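You operate a simulated robot arm through the tools that you are given. There is no shell and no other tool.

You run a simulated robot arm. Do the job below in one go: nothing can be reset, and whatever is moved stays where it is left.

TASK
Put things in order on the reel bench. At the end: the white bare rope end from the reel bench stands where the yellow wax brush stood; the orange round shackle pin from the reel bench stands where the small open bottle stood; the yellow wax brush from the reel bench stands where the blue spool stood; the blue spool from the reel bench stands on top of the teal cold pack; the small open bottle stands where the white bare rope end stood; whatever was shut is shut again. Leave all else as you found it, and nothing knocked over.
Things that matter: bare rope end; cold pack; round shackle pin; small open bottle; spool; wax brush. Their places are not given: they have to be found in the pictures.

Only the result counts: the job must be done as asked and must still hold three seconds after the hand-in. Knocking over, shifting, dropping, spilling or breaking anything else fails it.

THE ROBOT
A 6-joint arm with a two-finger parallel gripper, fixed in place. Base frame: the origin is at the foot of the arm, x ahead of it, y to its left, z up; the work surface is at about z = 0. Lengths are in cm, angles in rad, forces in N, time in s.
With the tool pointing down near the work surface it reaches from about 16 to 42 cm from the base axis. Its first joint turns from -1.152 to 1.152 rad. Payload 1.57 kg.
Tool frame: the origin (TCP) lies between the finger pads and is the grasp point; the fingertips stand 3 cm ahead of it; z points along the fingers, y is the line along which they close. Largest opening 8 cm; finger width 1.7, thickness 1.2; the body of the gripper, 4 by 8.2 cm, starts 8 cm behind the TCP.
Orientation is told as [roll, pitch, yaw] about the base's x, y, z axes, in that order, counted from this pose: with the fingers straight down and closing along the base's y, the tool's x points along the base's -x, its y along +y and its z along -z.

THE INTERFACE
- The arm moves only by the tool send_rows. Its argument "deltas" is a list of rows, each an object (a shift or turn left out is 0, a gripper value left out holds the last) with "rot": the turn, a rotation vector about the tool's x, y, z in units of 5 degrees (1.0 is 5 degrees), a list of three; "dp": the shift along the tool's x, y, z in units of 25 mm (1.0 is 25 mm), a list of three; "fingers": the opening, from 0 (shut) to 1 (fully open). In form: [{"rot": [wx, wy, wz], "dp": [dx, dy, dz], "fingers": fingers}, ...]. A call has 1 to 20 rows; each row shifts and turns the commanded pose from where the row before left it, along the tool's axes as they then stand. A call with a number of a shift or a turn outside -1 to 1 is refused whole. Each row takes 0.2 s and may step no farther than 5 cm and 0.15 rad from the row before; otherwise, or with a gripper value out of range, the whole call is refused. A pose out of reach is approached as far as the arm can. The call stops where the force on the tool passes 40 N (or 10 N more than at its start, if that is more) or the arm is blocked; 0.2 s more then pass. Each finger travels about 15.3 cm/s and halts on what it meets, pressing with about 37 N; the grip force reading is that of the motor and also rises with nothing between the fingers. The clock runs only during rows and for 0.2 s after the last one: add rows that do not move to give the fingers time. The reply holds the time, the measured pose of the TCP, the force on the tool along the base axes, the opening and the grip force, in the units named above and with some noise, with the torque about the TCP (base axes, N m) and any sound that the robot's microphone picked up.
- Cameras (640 x 400 px; columns grow to the right, rows downward): "scene" is fixed at [5.6, -32.9, 43.73]; the picture's right is [0.81, -0.59, 0.00], its down [-0.36, -0.49, -0.79] and it looks along [0.47, 0.64, -0.61] (base axes); focal length 242 px, centre (320, 200). "wrist" rides on the gripper at [7.2, -0.7, -12.2] in the tool frame; the picture's right is [0.09, 1.00, 0.00], its down [-0.84, 0.08, -0.54] and it looks along [-0.54, 0.05, 0.84] (tool axes); focal length 238 px, centre (320, 200).
- snapshot(camera): a new picture of that camera. The clock stands still meanwhile.
- point_at(camera, pixels): for up to 12 pixels [column, row] of the newest picture of that camera ("zoom" is the newest enlarged one), the place [x, y, z] in the base frame of the surface seen there, good to about 0.3 cm, but the place of the scene camera against the robot may be out by one fixed shift of up to 1.8 cm in any direction. The clock stands still meanwhile.
- zoom(camera, box): a new picture of the part [left, top, right, bottom] of that camera's present view, enlarged. The clock stands still meanwhile.
- finish_job(): hands the job in; it is judged then, once.

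Open the gripper and draw the arm clear of the work before you hand the job in, unless the task says otherwise.

The tools are called as name(argument=value, ...) on one line, values as JSON. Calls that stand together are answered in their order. send_rows: Moves the arm, as the interface text tells. Its arguments: {"type":"object","properties":{"deltas":{"type":"array","items":{"type":"object","properties":{"rot":{"type":"array","items":{"type":"number"}},"dp":{"type":"array","items":{"type":"number"}},"fingers":{"type":"number"}}}}},"required":["deltas"]} The other tools are called the same way: snapshot (camera) takes a picture; point_at (camera, pixels) gives the place of the surface under pixels of a picture; zoom (camera, box) takes an enlarged picture of a part of a camera's view; finish_job () hands the job in.

At the start:

```text
time_s: 0.0
eef_pos: [25.96, -8.83, 23.36]
tool_rot: [-0.001, -0.001, 0.001]
ft_force: [0.1, -0.9, 0.6]
ft_torque: [-0.03, -0.02, -0.01]
finger_gap: 8.0
grasp_force: 0.1
```

scene: 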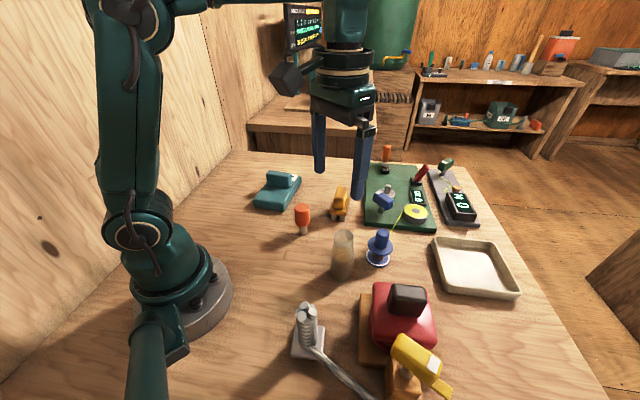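
wrist: 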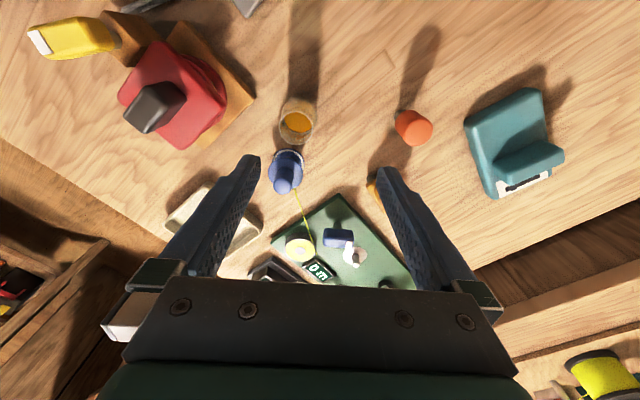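

I start by looking closer at the bench: the scene picture shows the spool near (378,248), bottle (342,255), orange pin (303,218), rope end (308,325), brush (410,365), and teal cold pack (278,190).

zoom(camera="scene", box=[230, 140, 430, 280])

zoom(camera="scene", box=[270, 260, 470, 400])

zoom(camera="scene", box=[340, 140, 540, 280])

snapshot(camera="wrist")

```text
2.86 times, centred on (330, 210) of scene
```

zoom: 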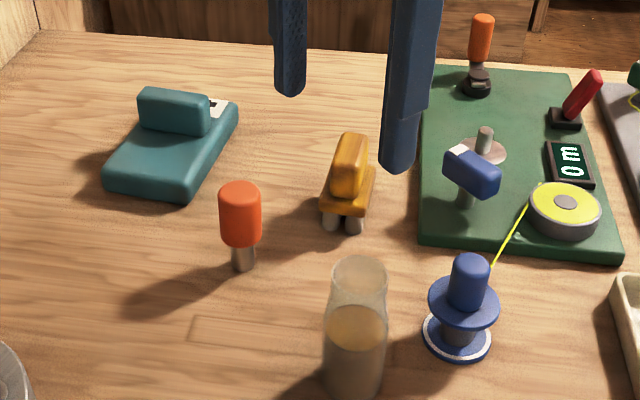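

```text
2.86 times, centred on (370, 330) of scene
```

zoom: 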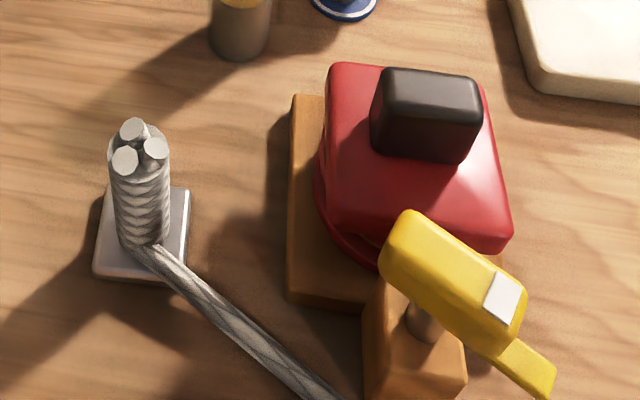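

```text
2.86 times, centred on (440, 210) of scene
```

zoom: 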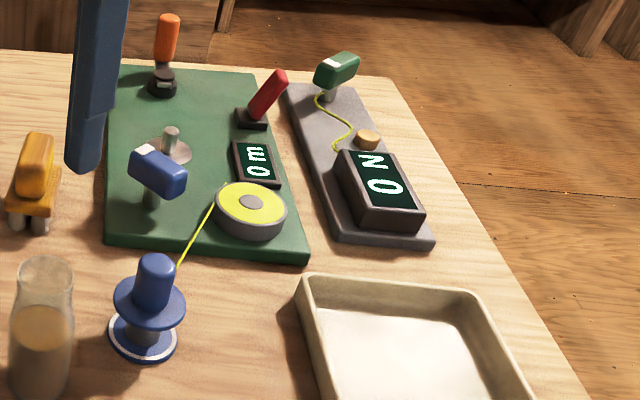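

```text
taken
```

wrist: 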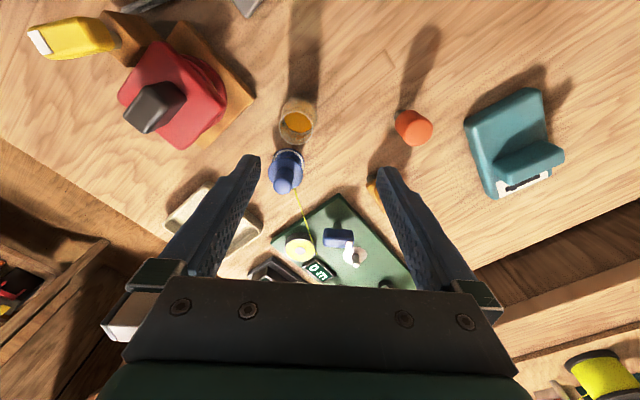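

The pictures show possible candidates but some names are unclear (the amber thing at (340,203), the yellow head at (415,360), the grey rope at (308,325)). I measure places of all of them.

point_at(camera="scene", pixels=[[378, 238], [378, 262], [342, 238], [342, 272], [303, 212], [304, 232], [340, 195], [340, 215], [280, 182], [270, 198], [308, 310], [308, 350]])

point_at(camera="wrist", pixels=[[75, 38], [155, 105], [205, 130], [297, 122], [285, 170], [285, 188], [414, 127], [372, 190], [508, 110], [525, 165], [200, 215], [337, 238]])

zoom(camera="wrist", box=[0, 0, 280, 175])

zoom(camera="wrist", box=[240, 80, 440, 290])

zoom(camera="scene", box=[400, 20, 640, 160])

```text
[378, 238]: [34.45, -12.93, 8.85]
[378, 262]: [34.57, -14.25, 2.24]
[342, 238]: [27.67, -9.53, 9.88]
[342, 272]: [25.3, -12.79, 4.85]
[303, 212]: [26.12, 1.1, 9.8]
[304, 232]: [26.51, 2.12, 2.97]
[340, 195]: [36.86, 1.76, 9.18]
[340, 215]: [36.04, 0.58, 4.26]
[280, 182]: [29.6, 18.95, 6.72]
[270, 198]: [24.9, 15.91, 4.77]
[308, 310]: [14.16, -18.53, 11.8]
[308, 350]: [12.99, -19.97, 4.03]
```

```text
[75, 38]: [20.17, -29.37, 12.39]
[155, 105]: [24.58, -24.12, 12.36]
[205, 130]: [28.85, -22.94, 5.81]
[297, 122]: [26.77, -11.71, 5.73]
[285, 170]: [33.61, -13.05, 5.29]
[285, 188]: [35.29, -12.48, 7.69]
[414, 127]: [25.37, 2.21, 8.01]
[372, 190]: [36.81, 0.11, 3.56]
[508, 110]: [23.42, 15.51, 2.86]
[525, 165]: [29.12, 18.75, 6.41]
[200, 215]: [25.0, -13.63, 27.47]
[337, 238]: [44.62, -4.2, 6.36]
```

```text
2.29 times, centred on (140, 88) of wrist
```

zoom: 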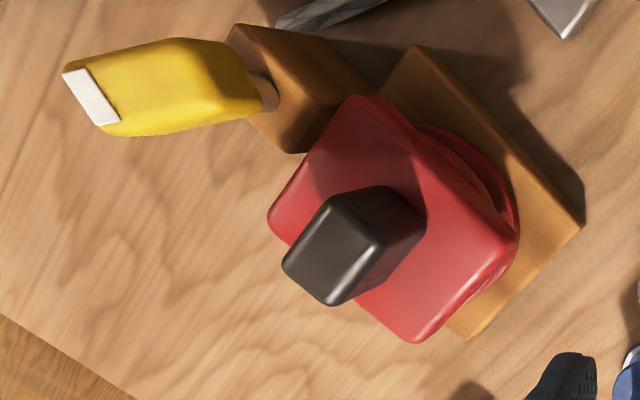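

```text
1.90 times, centred on (340, 185) of wrist
```

zoom: 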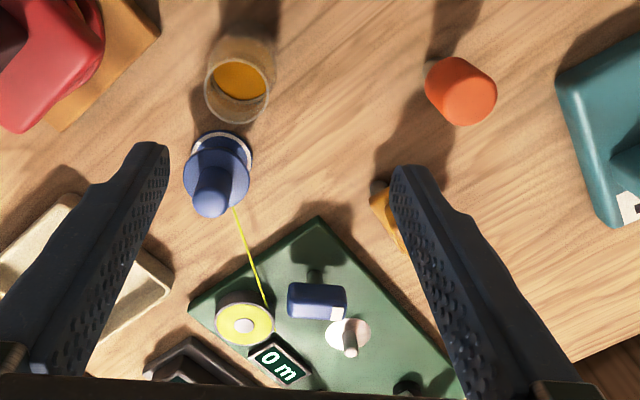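

```text
2.67 times, centred on (520, 90) of scene
```

zoom: 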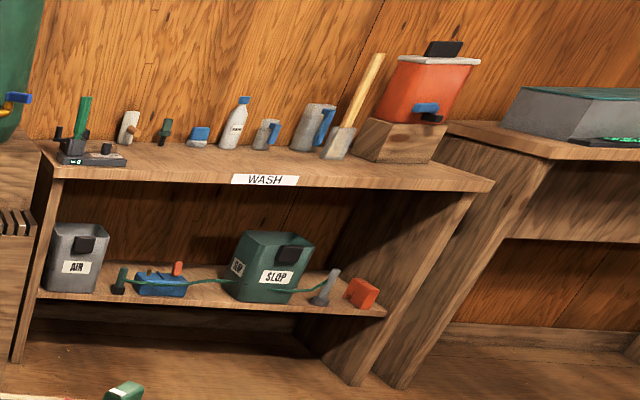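

The spool's top is about (35,-12.5,8), the pin near (25.5,2), the cold pack near (29,19). The rope/yellow-handle/red-lid corner is unclear, so I raise the arm and swing the wrist camera over it.

send_rows(deltas=[{"dp": [0.733, -0.6, -0.3]}, {"dp": [0.733, -0.6, -0.3]}, {"dp": [0.733, -0.6, -0.3]}, {"dp": [0.733, -0.6, -0.3]}, {"dp": [0.733, -0.6, -0.3]}, {"dp": [0.733, -0.6, -0.3]}, {"rot": [0, 0, 1]}, {"rot": [0, 0, 1]}, {"rot": [0, 0, 1]}, {"rot": [0, 0, 1]}, {"rot": [0, 0, 1]}, {"rot": [0, 0, 1]}, {"rot": [0, 0, 1]}, {"rot": [0, 0, 1]}, {"rot": [0, 0, 1]}, {"rot": [0, 0, 1]}])

snapshot(camera="wrist")

snapshot(camera="scene")

```text
time_s: 3.4
eef_pos: [14.96, -17.91, 27.88]
tool_rot: [-0.001, 0.0, -0.873]
ft_force: [-0.1, -0.1, 0.9]
ft_torque: [-0.02, 0.0, 0.01]
finger_gap: 8.01
grasp_force: 0.0
```

```text
taken
```

wrist: 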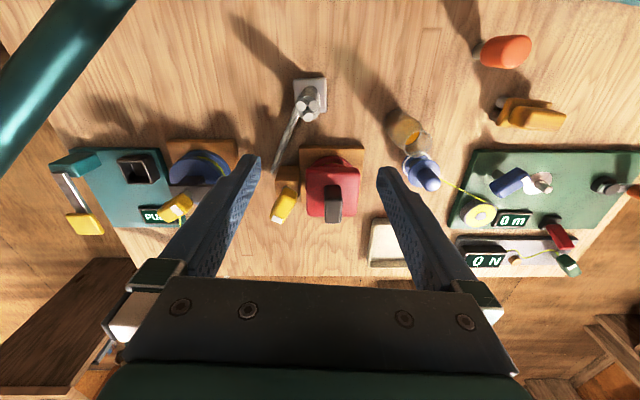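

```text
taken
```

scene: 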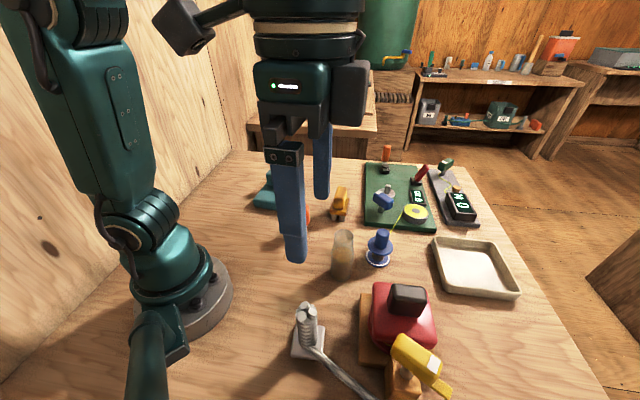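

The wrist view reveals more stations on the left (teal board at (130,185), blue wheel at (200,170)). I zoom in on each part of this view.

zoom(camera="wrist", box=[30, 110, 260, 255])

zoom(camera="wrist", box=[230, 60, 400, 240])

zoom(camera="wrist", box=[370, 20, 640, 190])

zoom(camera="wrist", box=[440, 140, 640, 290])

```text
2.76 times, centred on (145, 182) of wrist
```

zoom: 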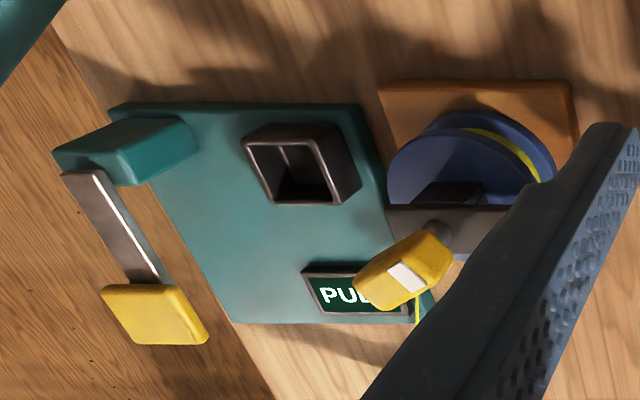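

```text
2.22 times, centred on (315, 150) of wrist
```

zoom: 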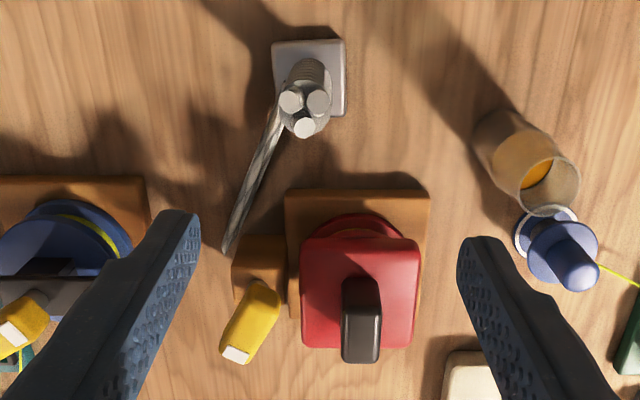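

```text
2.35 times, centred on (505, 105) of wrist
```

zoom: 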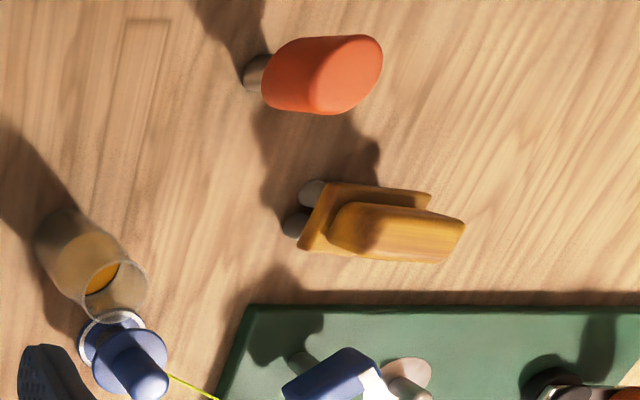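

```text
2.67 times, centred on (540, 215) of wrist
```

zoom: 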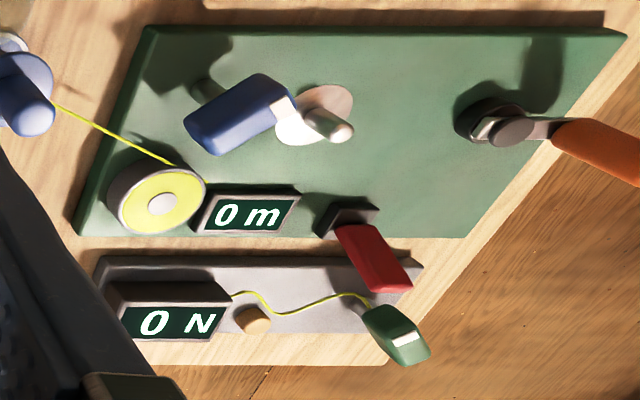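

Zooms appear truly re-rendered, so I zoom in harder on the ambiguous objects: the rope end (308,100), yellow handle (285,205), amber thing (530,113), and spool with thread (422,172).

zoom(camera="wrist", box=[480, 85, 580, 148])

zoom(camera="wrist", box=[385, 110, 485, 235])

zoom(camera="wrist", box=[255, 65, 375, 235])

zoom(camera="scene", box=[320, 175, 400, 225])

zoom(camera="scene", box=[285, 295, 385, 400])

zoom(camera="scene", box=[355, 270, 465, 400])

```text
6.35 times, centred on (530, 116) of wrist
```

zoom: 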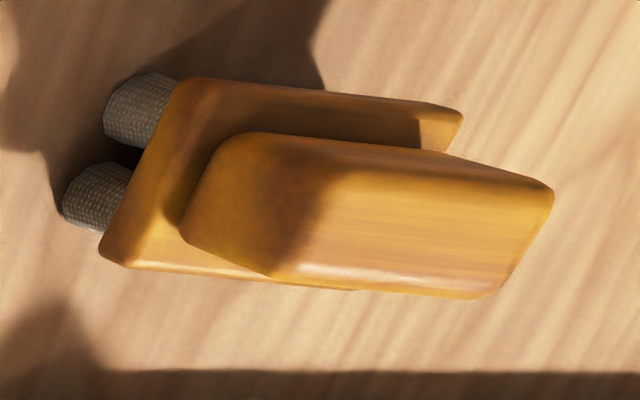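

```text
3.20 times, centred on (435, 172) of wrist
```

zoom: 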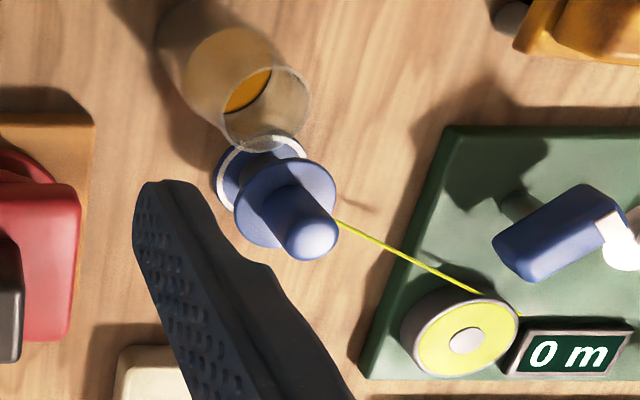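

```text
2.35 times, centred on (315, 150) of wrist
```

zoom: 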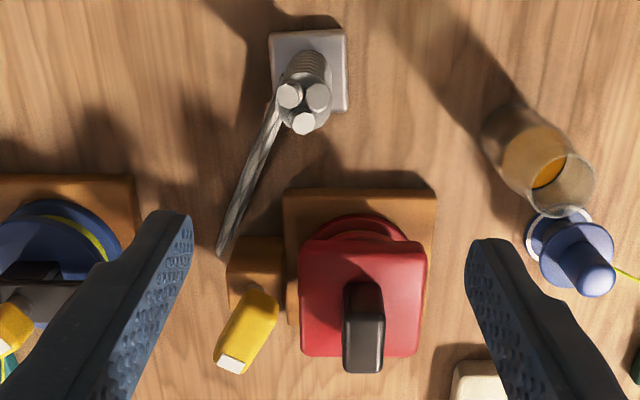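

```text
8.00 times, centred on (360, 200) of scene
```

zoom: 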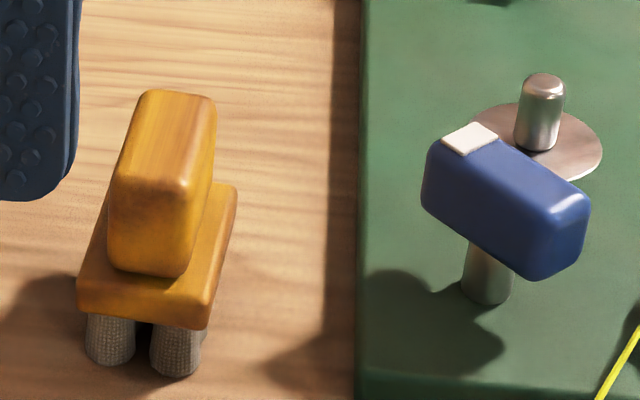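

```text
3.81 times, centred on (335, 348) of scene
```

zoom: 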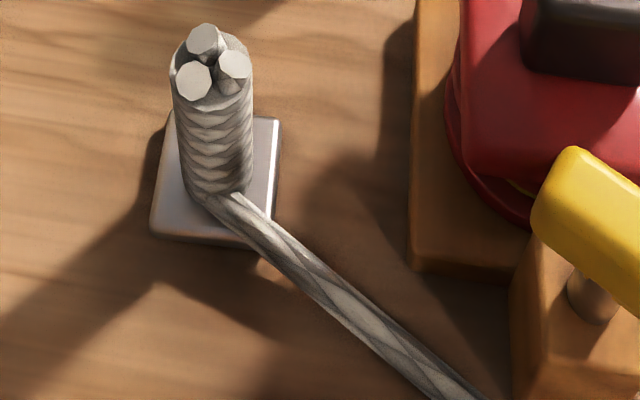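

```text
3.08 times, centred on (410, 335) of scene
```

zoom: 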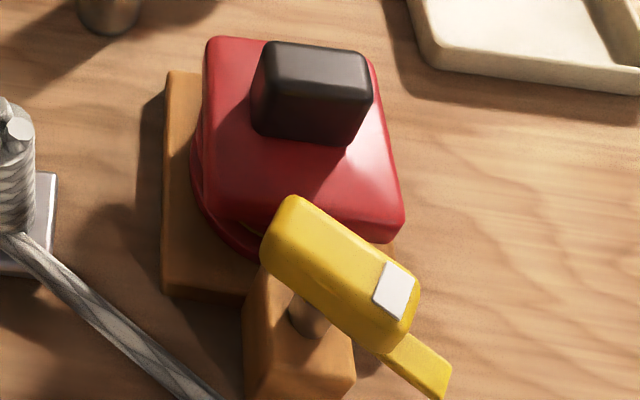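

The amber thing is clearly a brush (two bristle tufts), and the rope end stands on a small plate with a tail. Now I look closely at the teal item and the pin, and measure points on the rope from this wrist picture.

point_at(camera="wrist", pixels=[[310, 82], [297, 84], [325, 84], [299, 112], [325, 112], [303, 102], [314, 103], [308, 114], [295, 125], [285, 145], [275, 170], [310, 95]])

zoom(camera="scene", box=[240, 160, 320, 215])

zoom(camera="scene", box=[320, 215, 420, 290])

zoom(camera="wrist", box=[40, 130, 180, 250])

```text
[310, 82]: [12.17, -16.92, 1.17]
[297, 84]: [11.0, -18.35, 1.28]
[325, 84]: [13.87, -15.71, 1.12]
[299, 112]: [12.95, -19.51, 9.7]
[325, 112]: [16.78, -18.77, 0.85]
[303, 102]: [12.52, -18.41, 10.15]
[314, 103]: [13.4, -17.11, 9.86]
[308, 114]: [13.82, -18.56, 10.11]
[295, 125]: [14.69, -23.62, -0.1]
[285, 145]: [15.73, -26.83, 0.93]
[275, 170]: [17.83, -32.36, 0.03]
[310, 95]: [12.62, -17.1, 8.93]
```

```text
7.27 times, centred on (280, 188) of scene
```

zoom: 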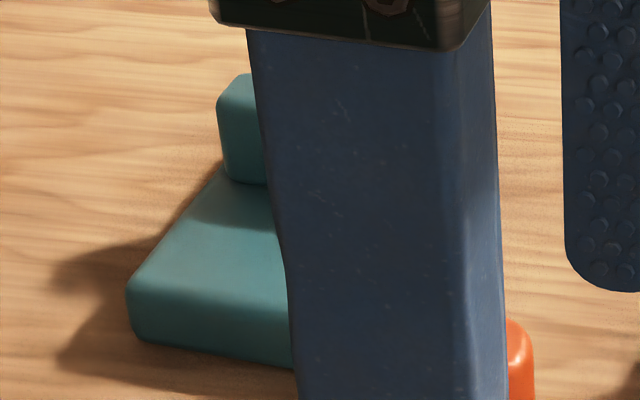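

```text
5.33 times, centred on (370, 252) of scene
```

zoom: 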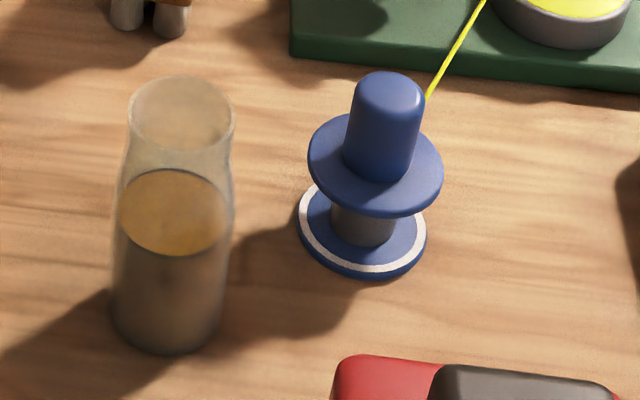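

```text
3.33 times, centred on (110, 190) of wrist
```

zoom: 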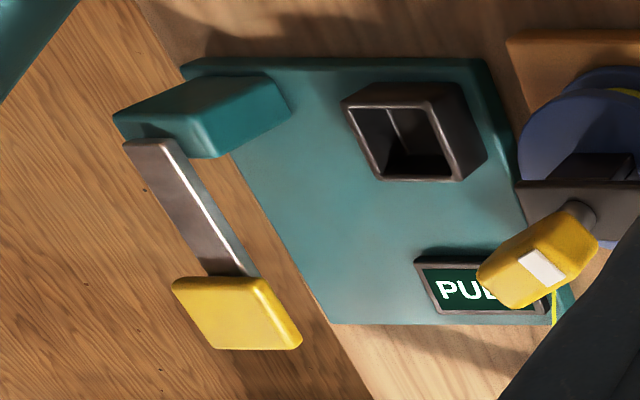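

The cold pack is hidden by the fingers in the scene view, so I turn the tool back and move to the left side to look at cold pack, pin and brush from the wrist.

send_rows(deltas=[{"rot": [0, 0, -1]}, {"rot": [0, 0, -1]}, {"rot": [0, 0, -1]}, {"rot": [0, 0, -1]}, {"rot": [0, 0, -1]}, {"rot": [0, 0, -1]}, {"rot": [0, 0, -1]}, {"rot": [0, 0, -1]}, {"rot": [0, 0, -1]}, {"rot": [0, 0, -1]}, {"dp": [-0.2, 1, 0]}, {"dp": [-0.2, 1, 0]}, {"dp": [-0.2, 1, 0]}, {"dp": [-0.2, 1, 0]}, {"dp": [-0.2, 1, 0]}, {"dp": [-0.2, 1, 0]}, {"dp": [-0.2, 1, 0]}, {"dp": [-0.2, 1, 0]}, {"dp": [-0.2, 1, 0]}, {"dp": [-0.2, 1, 0]}])

snapshot(camera="wrist")

snapshot(camera="scene")

```text
time_s: 7.6
eef_pos: [19.93, 7.4, 28.05]
tool_rot: [-0.001, 0.0, 0.001]
ft_force: [0.8, -1.0, 0.6]
ft_torque: [-0.03, -0.01, -0.01]
finger_gap: 8.03
grasp_force: 0.1
```

```text
taken
```

wrist: 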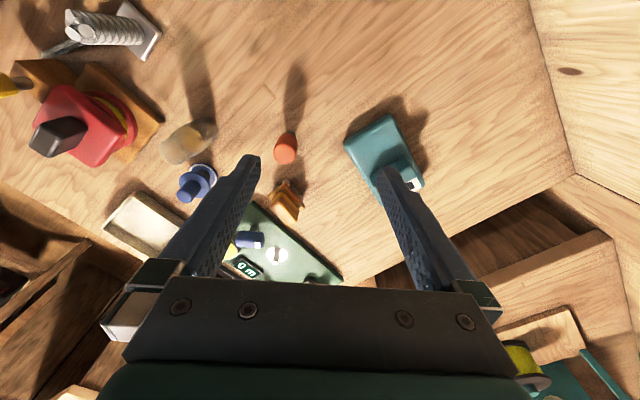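

```text
taken
```

scene: 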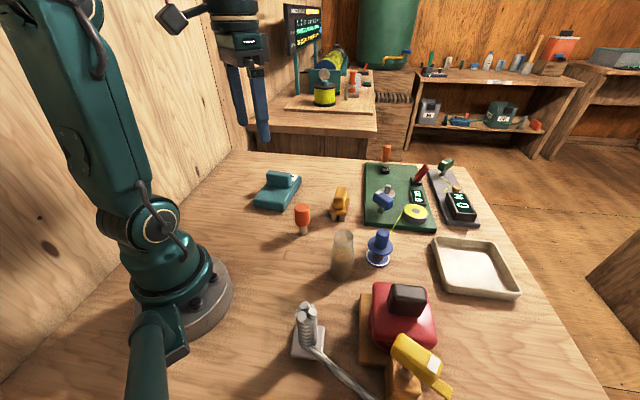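

The scene now shows a sign at (305,25) and a clear view of all objects; I zoom on those and on the cold pack.

zoom(camera="scene", box=[270, 0, 390, 110])

zoom(camera="scene", box=[245, 160, 325, 215])

zoom(camera="wrist", box=[330, 100, 450, 200])

zoom(camera="wrist", box=[140, 100, 320, 220])

zoom(camera="wrist", box=[0, 0, 180, 180])

```text
3.64 times, centred on (330, 55) of scene
```

zoom: 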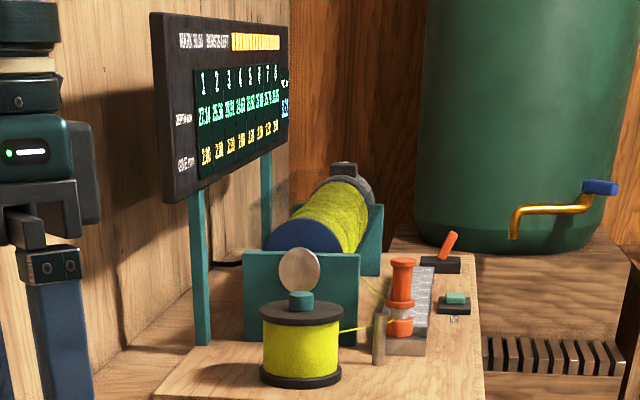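

```text
7.27 times, centred on (285, 188) of scene
```

zoom: 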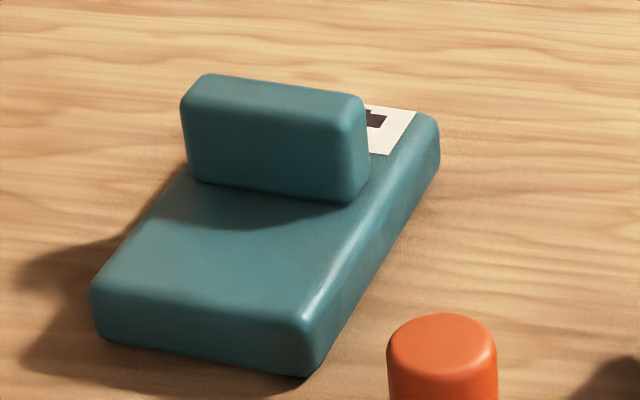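

```text
4.00 times, centred on (390, 150) of wrist
```

zoom: 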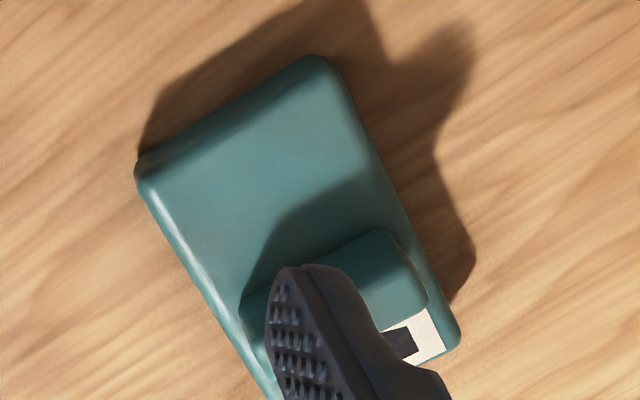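

```text
3.33 times, centred on (230, 160) of wrist
```

zoom: 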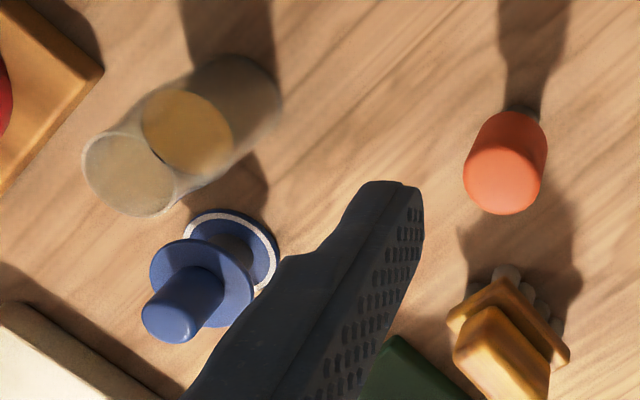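

```text
2.22 times, centred on (90, 90) of wrist
```

zoom: 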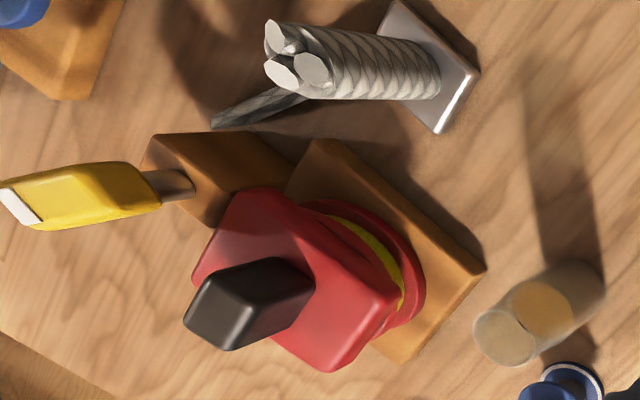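

The cold pack is a slab with a raised grip block; its free flat area is at wrist (365,140). I measure the slab corners and the object bases.

snapshot(camera="wrist")

point_at(camera="wrist", pixels=[[367, 143], [350, 143], [383, 120], [396, 150], [358, 160], [370, 165], [403, 165], [375, 132], [362, 150], [420, 185], [414, 184], [384, 168]])

point_at(camera="scene", pixels=[[276, 191], [262, 203], [283, 204], [299, 178], [270, 180], [282, 178], [280, 173], [268, 195], [290, 230], [330, 150], [250, 320], [420, 240]])

```text
taken
```

wrist: 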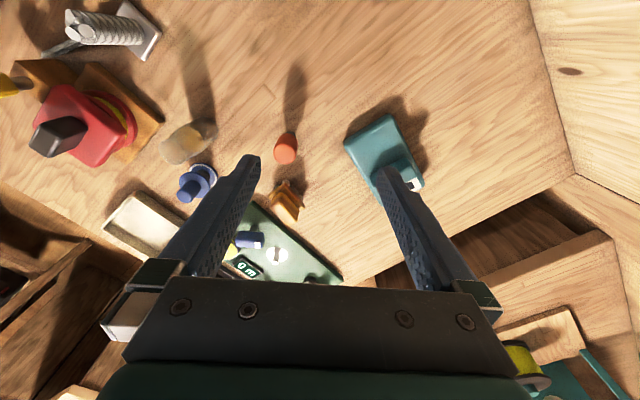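

```text
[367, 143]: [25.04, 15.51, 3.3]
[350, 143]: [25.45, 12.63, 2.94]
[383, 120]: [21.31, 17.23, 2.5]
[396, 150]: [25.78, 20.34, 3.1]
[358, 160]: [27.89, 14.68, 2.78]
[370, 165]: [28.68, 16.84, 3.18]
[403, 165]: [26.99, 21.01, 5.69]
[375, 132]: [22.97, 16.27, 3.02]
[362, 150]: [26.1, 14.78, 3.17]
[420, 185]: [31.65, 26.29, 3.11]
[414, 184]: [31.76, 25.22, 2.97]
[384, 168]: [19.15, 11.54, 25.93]
```

```text
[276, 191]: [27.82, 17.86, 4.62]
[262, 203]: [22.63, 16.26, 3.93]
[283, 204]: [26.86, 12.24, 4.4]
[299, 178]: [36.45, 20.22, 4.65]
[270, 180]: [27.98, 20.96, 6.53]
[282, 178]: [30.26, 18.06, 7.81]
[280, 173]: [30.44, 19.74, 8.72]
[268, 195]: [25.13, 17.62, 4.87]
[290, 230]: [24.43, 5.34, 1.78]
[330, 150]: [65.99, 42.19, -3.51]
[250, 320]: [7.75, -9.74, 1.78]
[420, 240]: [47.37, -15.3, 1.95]
```

The slab top is at z≈3.1 with a free area about 5.7 x 6 cm in front of its grip block; the scene camera reads about 1.7 cm too high. Next I move over the spool for a closer measurement.

send_rows(deltas=[{"dp": [-0.404, -0.97, 0.3]}, {"dp": [-0.404, -0.97, 0.4]}, {"dp": [-0.404, -0.97, 0.4]}, {"dp": [-0.404, -0.97, 0.4]}, {"dp": [-0.404, -0.97, 0.4]}, {"dp": [-0.404, -0.97, 0.4]}, {"dp": [-0.404, -0.97, 0.4]}, {"dp": [-0.404, -0.97, 0.4]}])

snapshot(camera="wrist")

zoom(camera="wrist", box=[240, 110, 400, 270])

```text
time_s: 9.4
eef_pos: [28.0, -12.17, 20.19]
tool_rot: [0.0, -0.001, 0.002]
ft_force: [0.1, 0.4, -0.1]
ft_torque: [0.02, 0.02, 0.04]
finger_gap: 7.99
grasp_force: 0.0
```

```text
taken
```

wrist: 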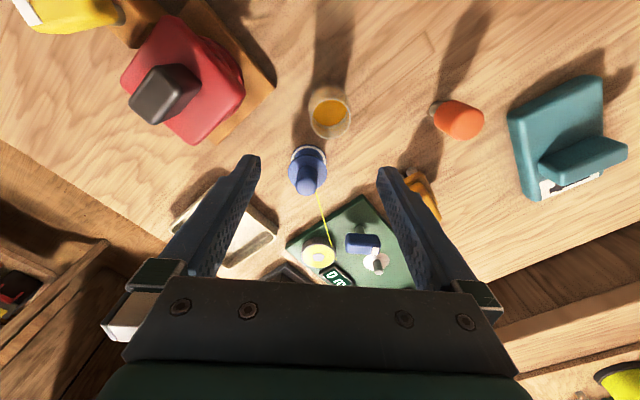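

```text
2.50 times, centred on (320, 190) of wrist
```

zoom: 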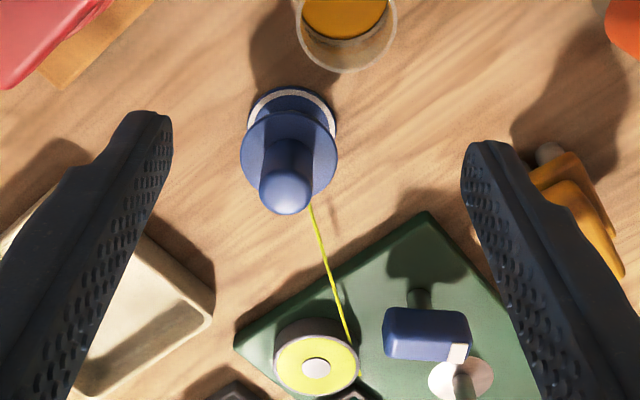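

The spool is at wrist (307,172) with its knob at (307,185). I measure knob, flange and base points, plus the line, in the zoom picture.

point_at(camera="zoom", pixels=[[284, 195], [284, 205], [265, 190], [306, 190], [244, 155], [335, 155], [262, 130], [310, 130], [255, 108], [333, 115], [292, 91], [315, 222]])

zoom(camera="wrist", box=[275, 130, 345, 210])

zoom(camera="scene", box=[355, 215, 415, 275])

```text
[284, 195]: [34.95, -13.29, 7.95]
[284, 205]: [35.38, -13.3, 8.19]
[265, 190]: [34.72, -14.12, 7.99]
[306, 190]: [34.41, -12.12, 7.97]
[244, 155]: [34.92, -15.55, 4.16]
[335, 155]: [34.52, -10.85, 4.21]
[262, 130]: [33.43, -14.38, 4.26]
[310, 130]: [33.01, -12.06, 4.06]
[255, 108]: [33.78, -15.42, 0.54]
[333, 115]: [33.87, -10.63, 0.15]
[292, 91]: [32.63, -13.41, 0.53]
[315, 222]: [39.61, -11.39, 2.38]
```

```text
5.00 times, centred on (310, 170) of wrist
```

zoom: 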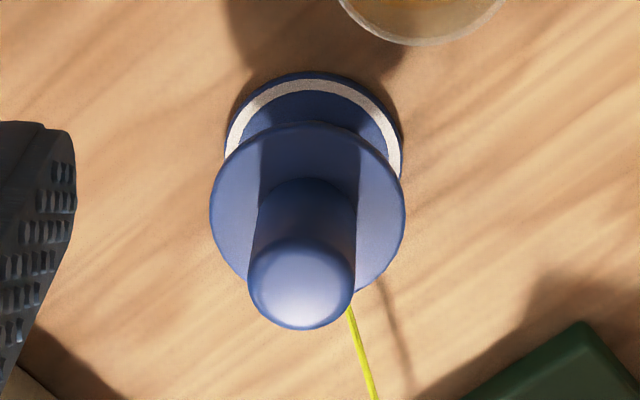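

```text
6.67 times, centred on (385, 245) of scene
```

zoom: 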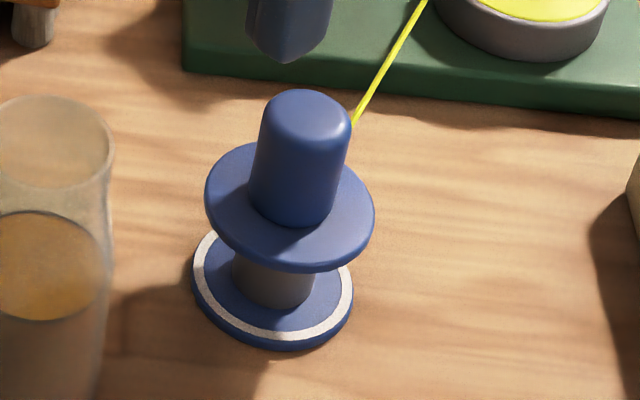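

Spool centre is about (35.0,-13.15), flange top z≈4.2, knob top z≈8.1 (diameter ~2.3). Now I measure the bottle and the pin while everything is undisturbed.

zoom(camera="wrist", box=[290, 70, 370, 150])

point_at(camera="wrist", pixels=[[330, 113], [310, 112], [350, 112], [330, 136], [330, 89], [318, 131], [345, 128], [315, 93], [345, 93], [330, 100], [330, 125], [349, 121]])

point_at(camera="scene", pixels=[[342, 234], [333, 236], [353, 236], [342, 240], [343, 230], [333, 260], [352, 260], [343, 276], [335, 272], [350, 273], [342, 255], [342, 265]])

```text
5.00 times, centred on (330, 110) of wrist
```

zoom: 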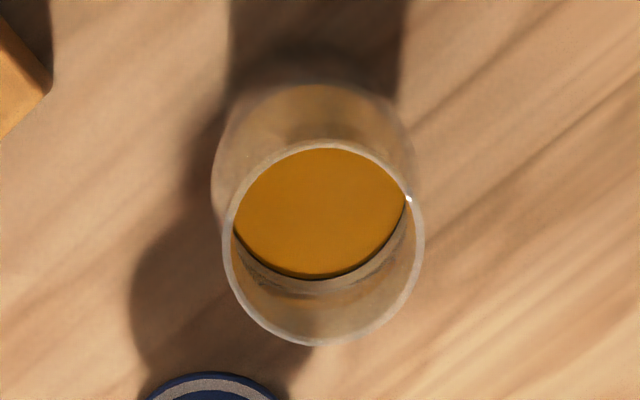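

```text
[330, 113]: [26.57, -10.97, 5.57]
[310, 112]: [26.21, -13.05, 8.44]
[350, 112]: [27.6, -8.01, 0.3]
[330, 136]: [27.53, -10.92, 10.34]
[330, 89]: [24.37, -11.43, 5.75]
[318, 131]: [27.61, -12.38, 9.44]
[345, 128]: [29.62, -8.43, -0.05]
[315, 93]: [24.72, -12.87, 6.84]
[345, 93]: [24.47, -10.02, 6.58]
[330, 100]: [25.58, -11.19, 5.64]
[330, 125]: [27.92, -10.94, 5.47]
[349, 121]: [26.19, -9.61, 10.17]
```

```text
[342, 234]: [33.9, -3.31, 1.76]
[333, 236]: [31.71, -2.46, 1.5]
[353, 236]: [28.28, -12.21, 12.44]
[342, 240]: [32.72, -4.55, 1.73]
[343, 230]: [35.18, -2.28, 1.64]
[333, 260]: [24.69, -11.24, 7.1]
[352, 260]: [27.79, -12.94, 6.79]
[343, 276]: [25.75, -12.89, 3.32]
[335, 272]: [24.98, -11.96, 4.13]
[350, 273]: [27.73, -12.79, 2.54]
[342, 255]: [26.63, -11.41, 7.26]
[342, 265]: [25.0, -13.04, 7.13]
```

The bottle centre is about (26.2,-11.3), about 10.3 cm high, with liquid to z≈5.6. Now I move over to measure the pin and brush.

send_rows(deltas=[{"dp": [0.267, 0.88, 0]}, {"dp": [0.267, 0.88, 0]}, {"dp": [0.267, 0.88, 0]}, {"dp": [0.267, 0.88, 0]}, {"dp": [0.267, 0.88, 0]}, {"dp": [0.267, 0.88, 0]}, {}])

snapshot(camera="wrist")

zoom(camera="wrist", box=[270, 90, 390, 250])

```text
time_s: 11.0
eef_pos: [24.21, 1.13, 20.16]
tool_rot: [-0.001, 0.0, 0.002]
ft_force: [0.2, 0.0, 0.0]
ft_torque: [0.01, -0.03, -0.02]
finger_gap: 8.0
grasp_force: 0.1
```

```text
taken
```

wrist: 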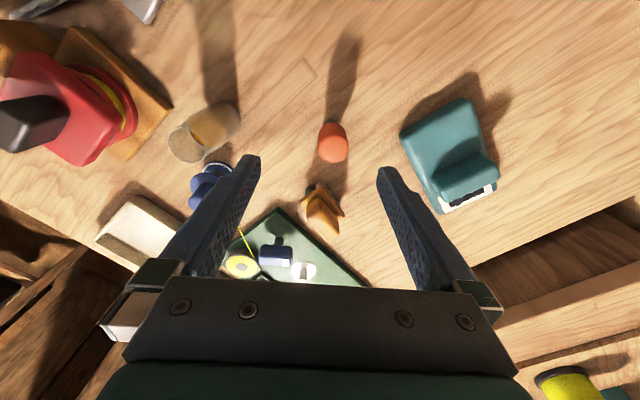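

```text
2.50 times, centred on (330, 170) of wrist
```

zoom: 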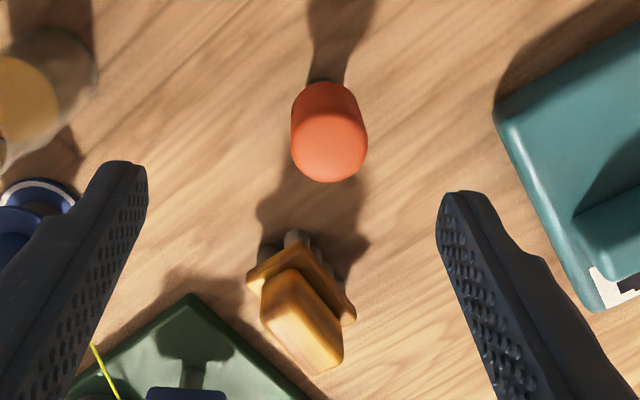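

Both are now between the fingers: pin at zoom (330,140), brush at zoom (300,310). I measure points on them and on the cold pack.

zoom(camera="wrist", box=[285, 170, 365, 245])

point_at(camera="zoom", pixels=[[320, 240], [260, 160], [350, 260], [300, 290], [225, 205], [270, 140], [385, 230], [400, 245], [225, 120], [285, 105], [345, 310], [400, 300]])

point_at(camera="wrist", pixels=[[334, 150], [334, 160], [320, 148], [345, 148], [334, 126], [330, 122], [332, 140], [450, 125], [470, 101], [403, 133], [440, 150], [440, 212]])

```text
5.33 times, centred on (325, 208) of wrist
```

zoom: 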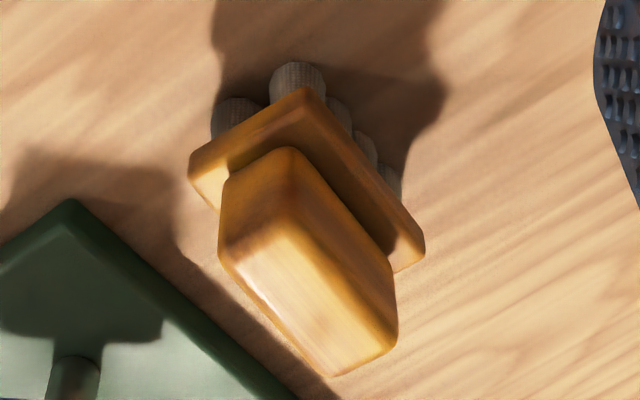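

```text
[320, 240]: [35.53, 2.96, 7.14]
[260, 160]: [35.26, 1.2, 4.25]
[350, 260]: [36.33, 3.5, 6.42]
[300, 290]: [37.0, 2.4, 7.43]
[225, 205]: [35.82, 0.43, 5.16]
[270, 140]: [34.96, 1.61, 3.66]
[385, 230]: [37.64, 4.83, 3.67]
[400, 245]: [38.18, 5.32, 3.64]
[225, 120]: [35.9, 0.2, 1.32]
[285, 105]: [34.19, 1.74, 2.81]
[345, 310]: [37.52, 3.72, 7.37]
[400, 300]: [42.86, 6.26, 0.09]
```

```text
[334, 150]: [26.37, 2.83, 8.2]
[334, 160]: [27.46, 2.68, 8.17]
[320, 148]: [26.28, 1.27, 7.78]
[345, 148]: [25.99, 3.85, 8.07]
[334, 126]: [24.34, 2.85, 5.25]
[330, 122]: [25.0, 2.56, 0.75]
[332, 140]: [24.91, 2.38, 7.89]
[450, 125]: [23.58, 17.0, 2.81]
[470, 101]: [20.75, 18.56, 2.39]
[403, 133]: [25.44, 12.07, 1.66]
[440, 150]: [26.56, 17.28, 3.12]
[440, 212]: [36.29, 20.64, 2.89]
```

Pin centre is about (26.1,2.6), top z≈8.1. For the brush orientation I measure the top-face and plate corners more exactly.

point_at(camera="zoom", pixels=[[240, 262], [285, 235], [380, 333], [335, 362], [310, 300], [200, 168], [305, 100], [412, 240], [250, 150], [350, 150], [310, 75], [235, 108]])

zoom(camera="wrist", box=[300, 100, 370, 170])

zoom(camera="scene", box=[280, 190, 330, 245])

```text
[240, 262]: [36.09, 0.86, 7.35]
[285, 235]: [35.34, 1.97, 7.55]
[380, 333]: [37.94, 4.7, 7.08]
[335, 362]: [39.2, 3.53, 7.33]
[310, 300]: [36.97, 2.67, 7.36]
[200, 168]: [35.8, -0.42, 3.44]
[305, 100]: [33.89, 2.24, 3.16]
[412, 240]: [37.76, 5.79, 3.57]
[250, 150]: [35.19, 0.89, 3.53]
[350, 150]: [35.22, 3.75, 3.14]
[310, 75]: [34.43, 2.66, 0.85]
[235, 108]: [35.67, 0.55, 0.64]
```

```text
5.71 times, centred on (335, 135) of wrist
```

zoom: 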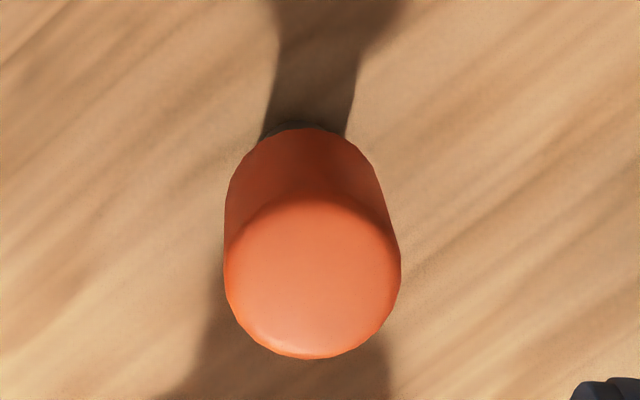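

```text
7.27 times, centred on (305, 218) of scene
```

zoom: 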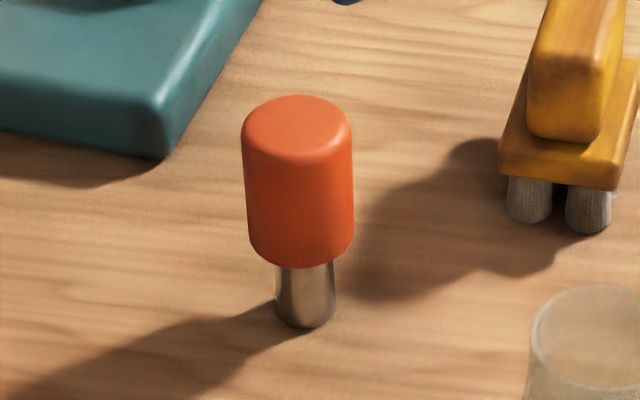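

Brush centre ≈ (37.0,2.7), long axis at ~43°; pin ≈ (26.2,2.75). Now I go to the spool first (its destination, the cold pack, is free), stopping above it to check alignment.

send_rows(deltas=[{"dp": [-0.72, -0.952, 0.41]}, {"dp": [-0.72, -0.952, 0.41]}, {"dp": [-0.72, -0.952, 0.41]}, {"dp": [-0.72, -0.952, 0.41]}, {"dp": [-0.72, -0.952, 0.41]}, {"dp": [-0.72, -0.952, 0.41]}, {}, {}])

snapshot(camera="wrist")

zoom(camera="scene", box=[320, 180, 440, 280])

```text
time_s: 12.8
eef_pos: [34.71, -13.44, 14.0]
tool_rot: [-0.001, 0.001, 0.002]
ft_force: [-0.6, -0.7, 0.0]
ft_torque: [-0.01, 0.01, -0.01]
finger_gap: 8.02
grasp_force: 0.0
```

```text
taken
```

wrist: 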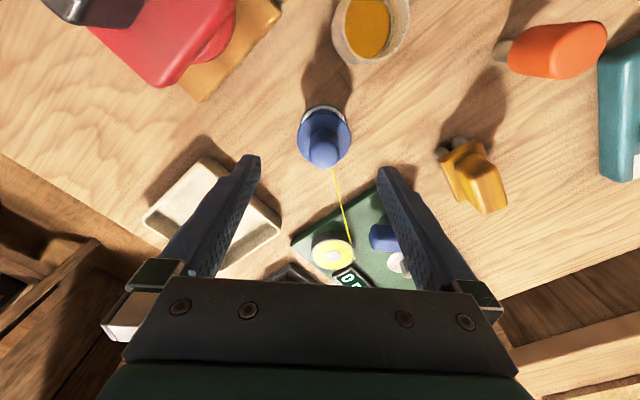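

```text
4.00 times, centred on (380, 230) of scene
```

zoom: 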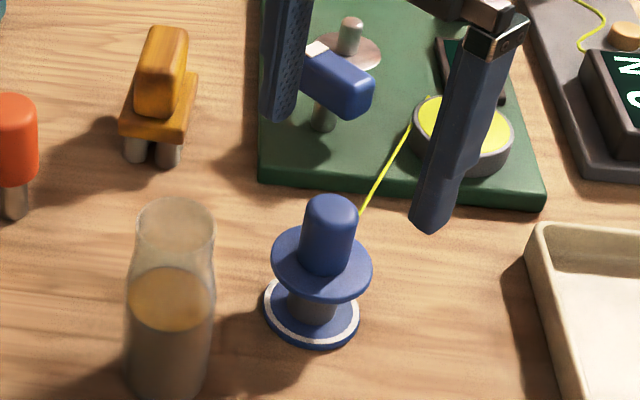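

The spool knob is at wrist (323,150), roughly mid between the fingers. I re-measure it from this closer view before descending.

zoom(camera="wrist", box=[285, 95, 365, 175])

point_at(camera="wrist", pixels=[[323, 150], [314, 150], [332, 150], [323, 158], [323, 143], [301, 135], [345, 135], [323, 112], [308, 115], [340, 115], [323, 120], [323, 106]])

```text
5.00 times, centred on (325, 135) of wrist
```

zoom: 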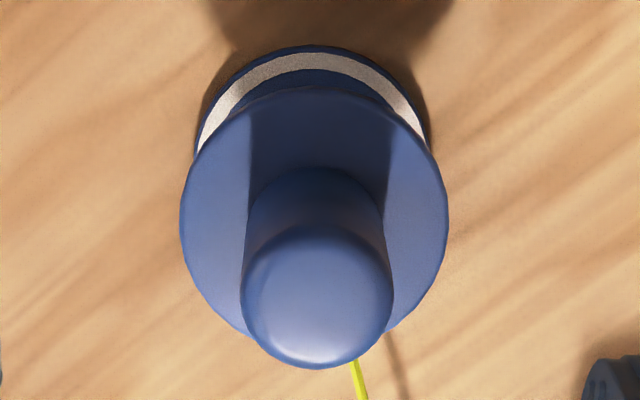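

```text
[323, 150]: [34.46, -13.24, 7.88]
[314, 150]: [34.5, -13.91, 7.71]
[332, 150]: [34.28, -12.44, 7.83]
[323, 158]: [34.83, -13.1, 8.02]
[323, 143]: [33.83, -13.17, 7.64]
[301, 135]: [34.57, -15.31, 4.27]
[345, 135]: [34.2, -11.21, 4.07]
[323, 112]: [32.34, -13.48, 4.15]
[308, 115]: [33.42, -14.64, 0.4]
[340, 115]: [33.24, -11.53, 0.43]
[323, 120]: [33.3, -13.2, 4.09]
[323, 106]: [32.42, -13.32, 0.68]
```

Knob centre ≈ (34.8,-13.2), dia ≈2.2, flange at z 4.15. I descend so the tips sit just above the flange (TCP z≈7.5) and close gradually.

send_rows(deltas=[{"dp": [0, 0.04, 0.517], "fingers": 0.8}, {"dp": [0, 0, 0.517]}, {"dp": [0, 0, 0.517]}, {"dp": [0, 0, 0.517]}, {"dp": [0, 0, 0.517]}, {"fingers": 0.6}, {"fingers": 0.5}, {"fingers": 0.42}, {"fingers": 0.37}, {"fingers": 0.33}, {"fingers": 0.29}, {"fingers": 0.25}, {"fingers": 0.15}, {"fingers": 0.0}, {}])

zoom(camera="scene", box=[320, 180, 440, 280])

snapshot(camera="wrist")

```text
time_s: 16.0
eef_pos: [34.85, -13.24, 7.55]
tool_rot: [0.0, -0.001, 0.004]
ft_force: [0.5, 0.2, 0.3]
ft_torque: [-0.01, -0.02, 0.04]
finger_gap: 2.42
grasp_force: 36.6
```

```text
4.00 times, centred on (380, 230) of scene
```

zoom: 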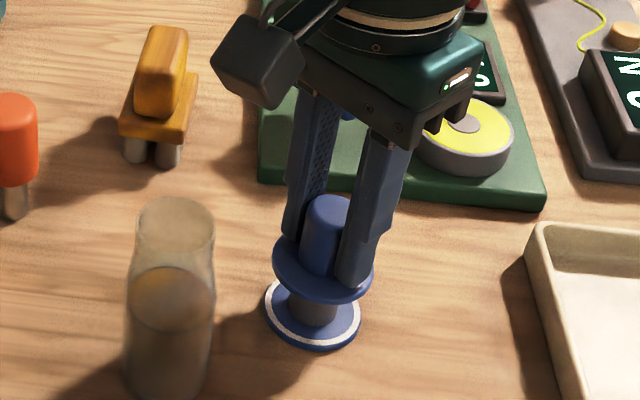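

```text
taken
```

wrist: 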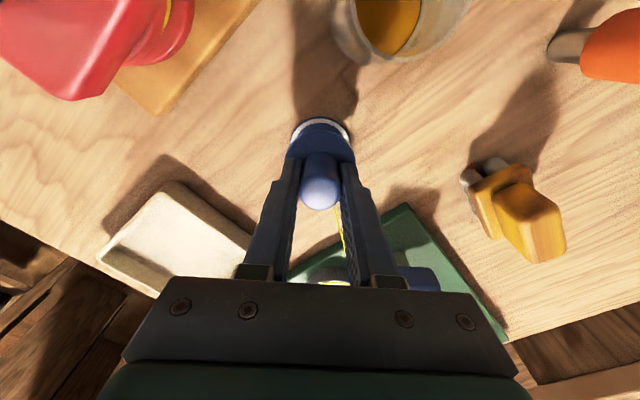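

The knob is held (gap 2.42, grip 36.6 N); TCP (34.85,-13.24) is the spool's place. I lift slightly and watch the force and the thread.

send_rows(deltas=[{"dp": [0, 0, -0.2]}, {"dp": [0, 0, -0.3]}, {"dp": [0, 0, -0.3]}, {"dp": [0, 0, -0.2]}, {}])

zoom(camera="scene", box=[340, 160, 480, 280])

```text
time_s: 17.2
eef_pos: [34.85, -13.09, 10.19]
tool_rot: [-0.003, 0.0, 0.001]
ft_force: [0.4, -0.4, -0.3]
ft_torque: [0.0, -0.01, -0.03]
finger_gap: 2.41
grasp_force: 36.2
```

```text
3.33 times, centred on (410, 220) of scene
```

zoom: 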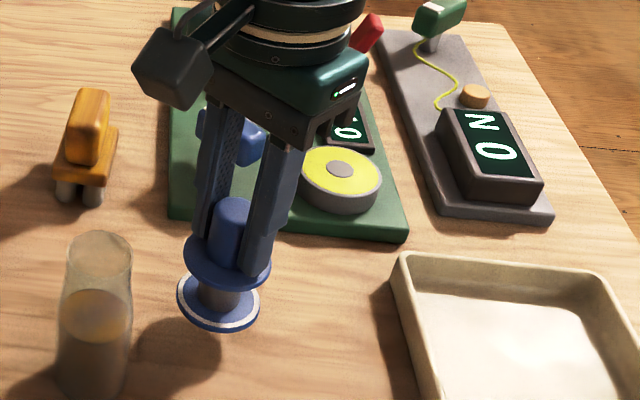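

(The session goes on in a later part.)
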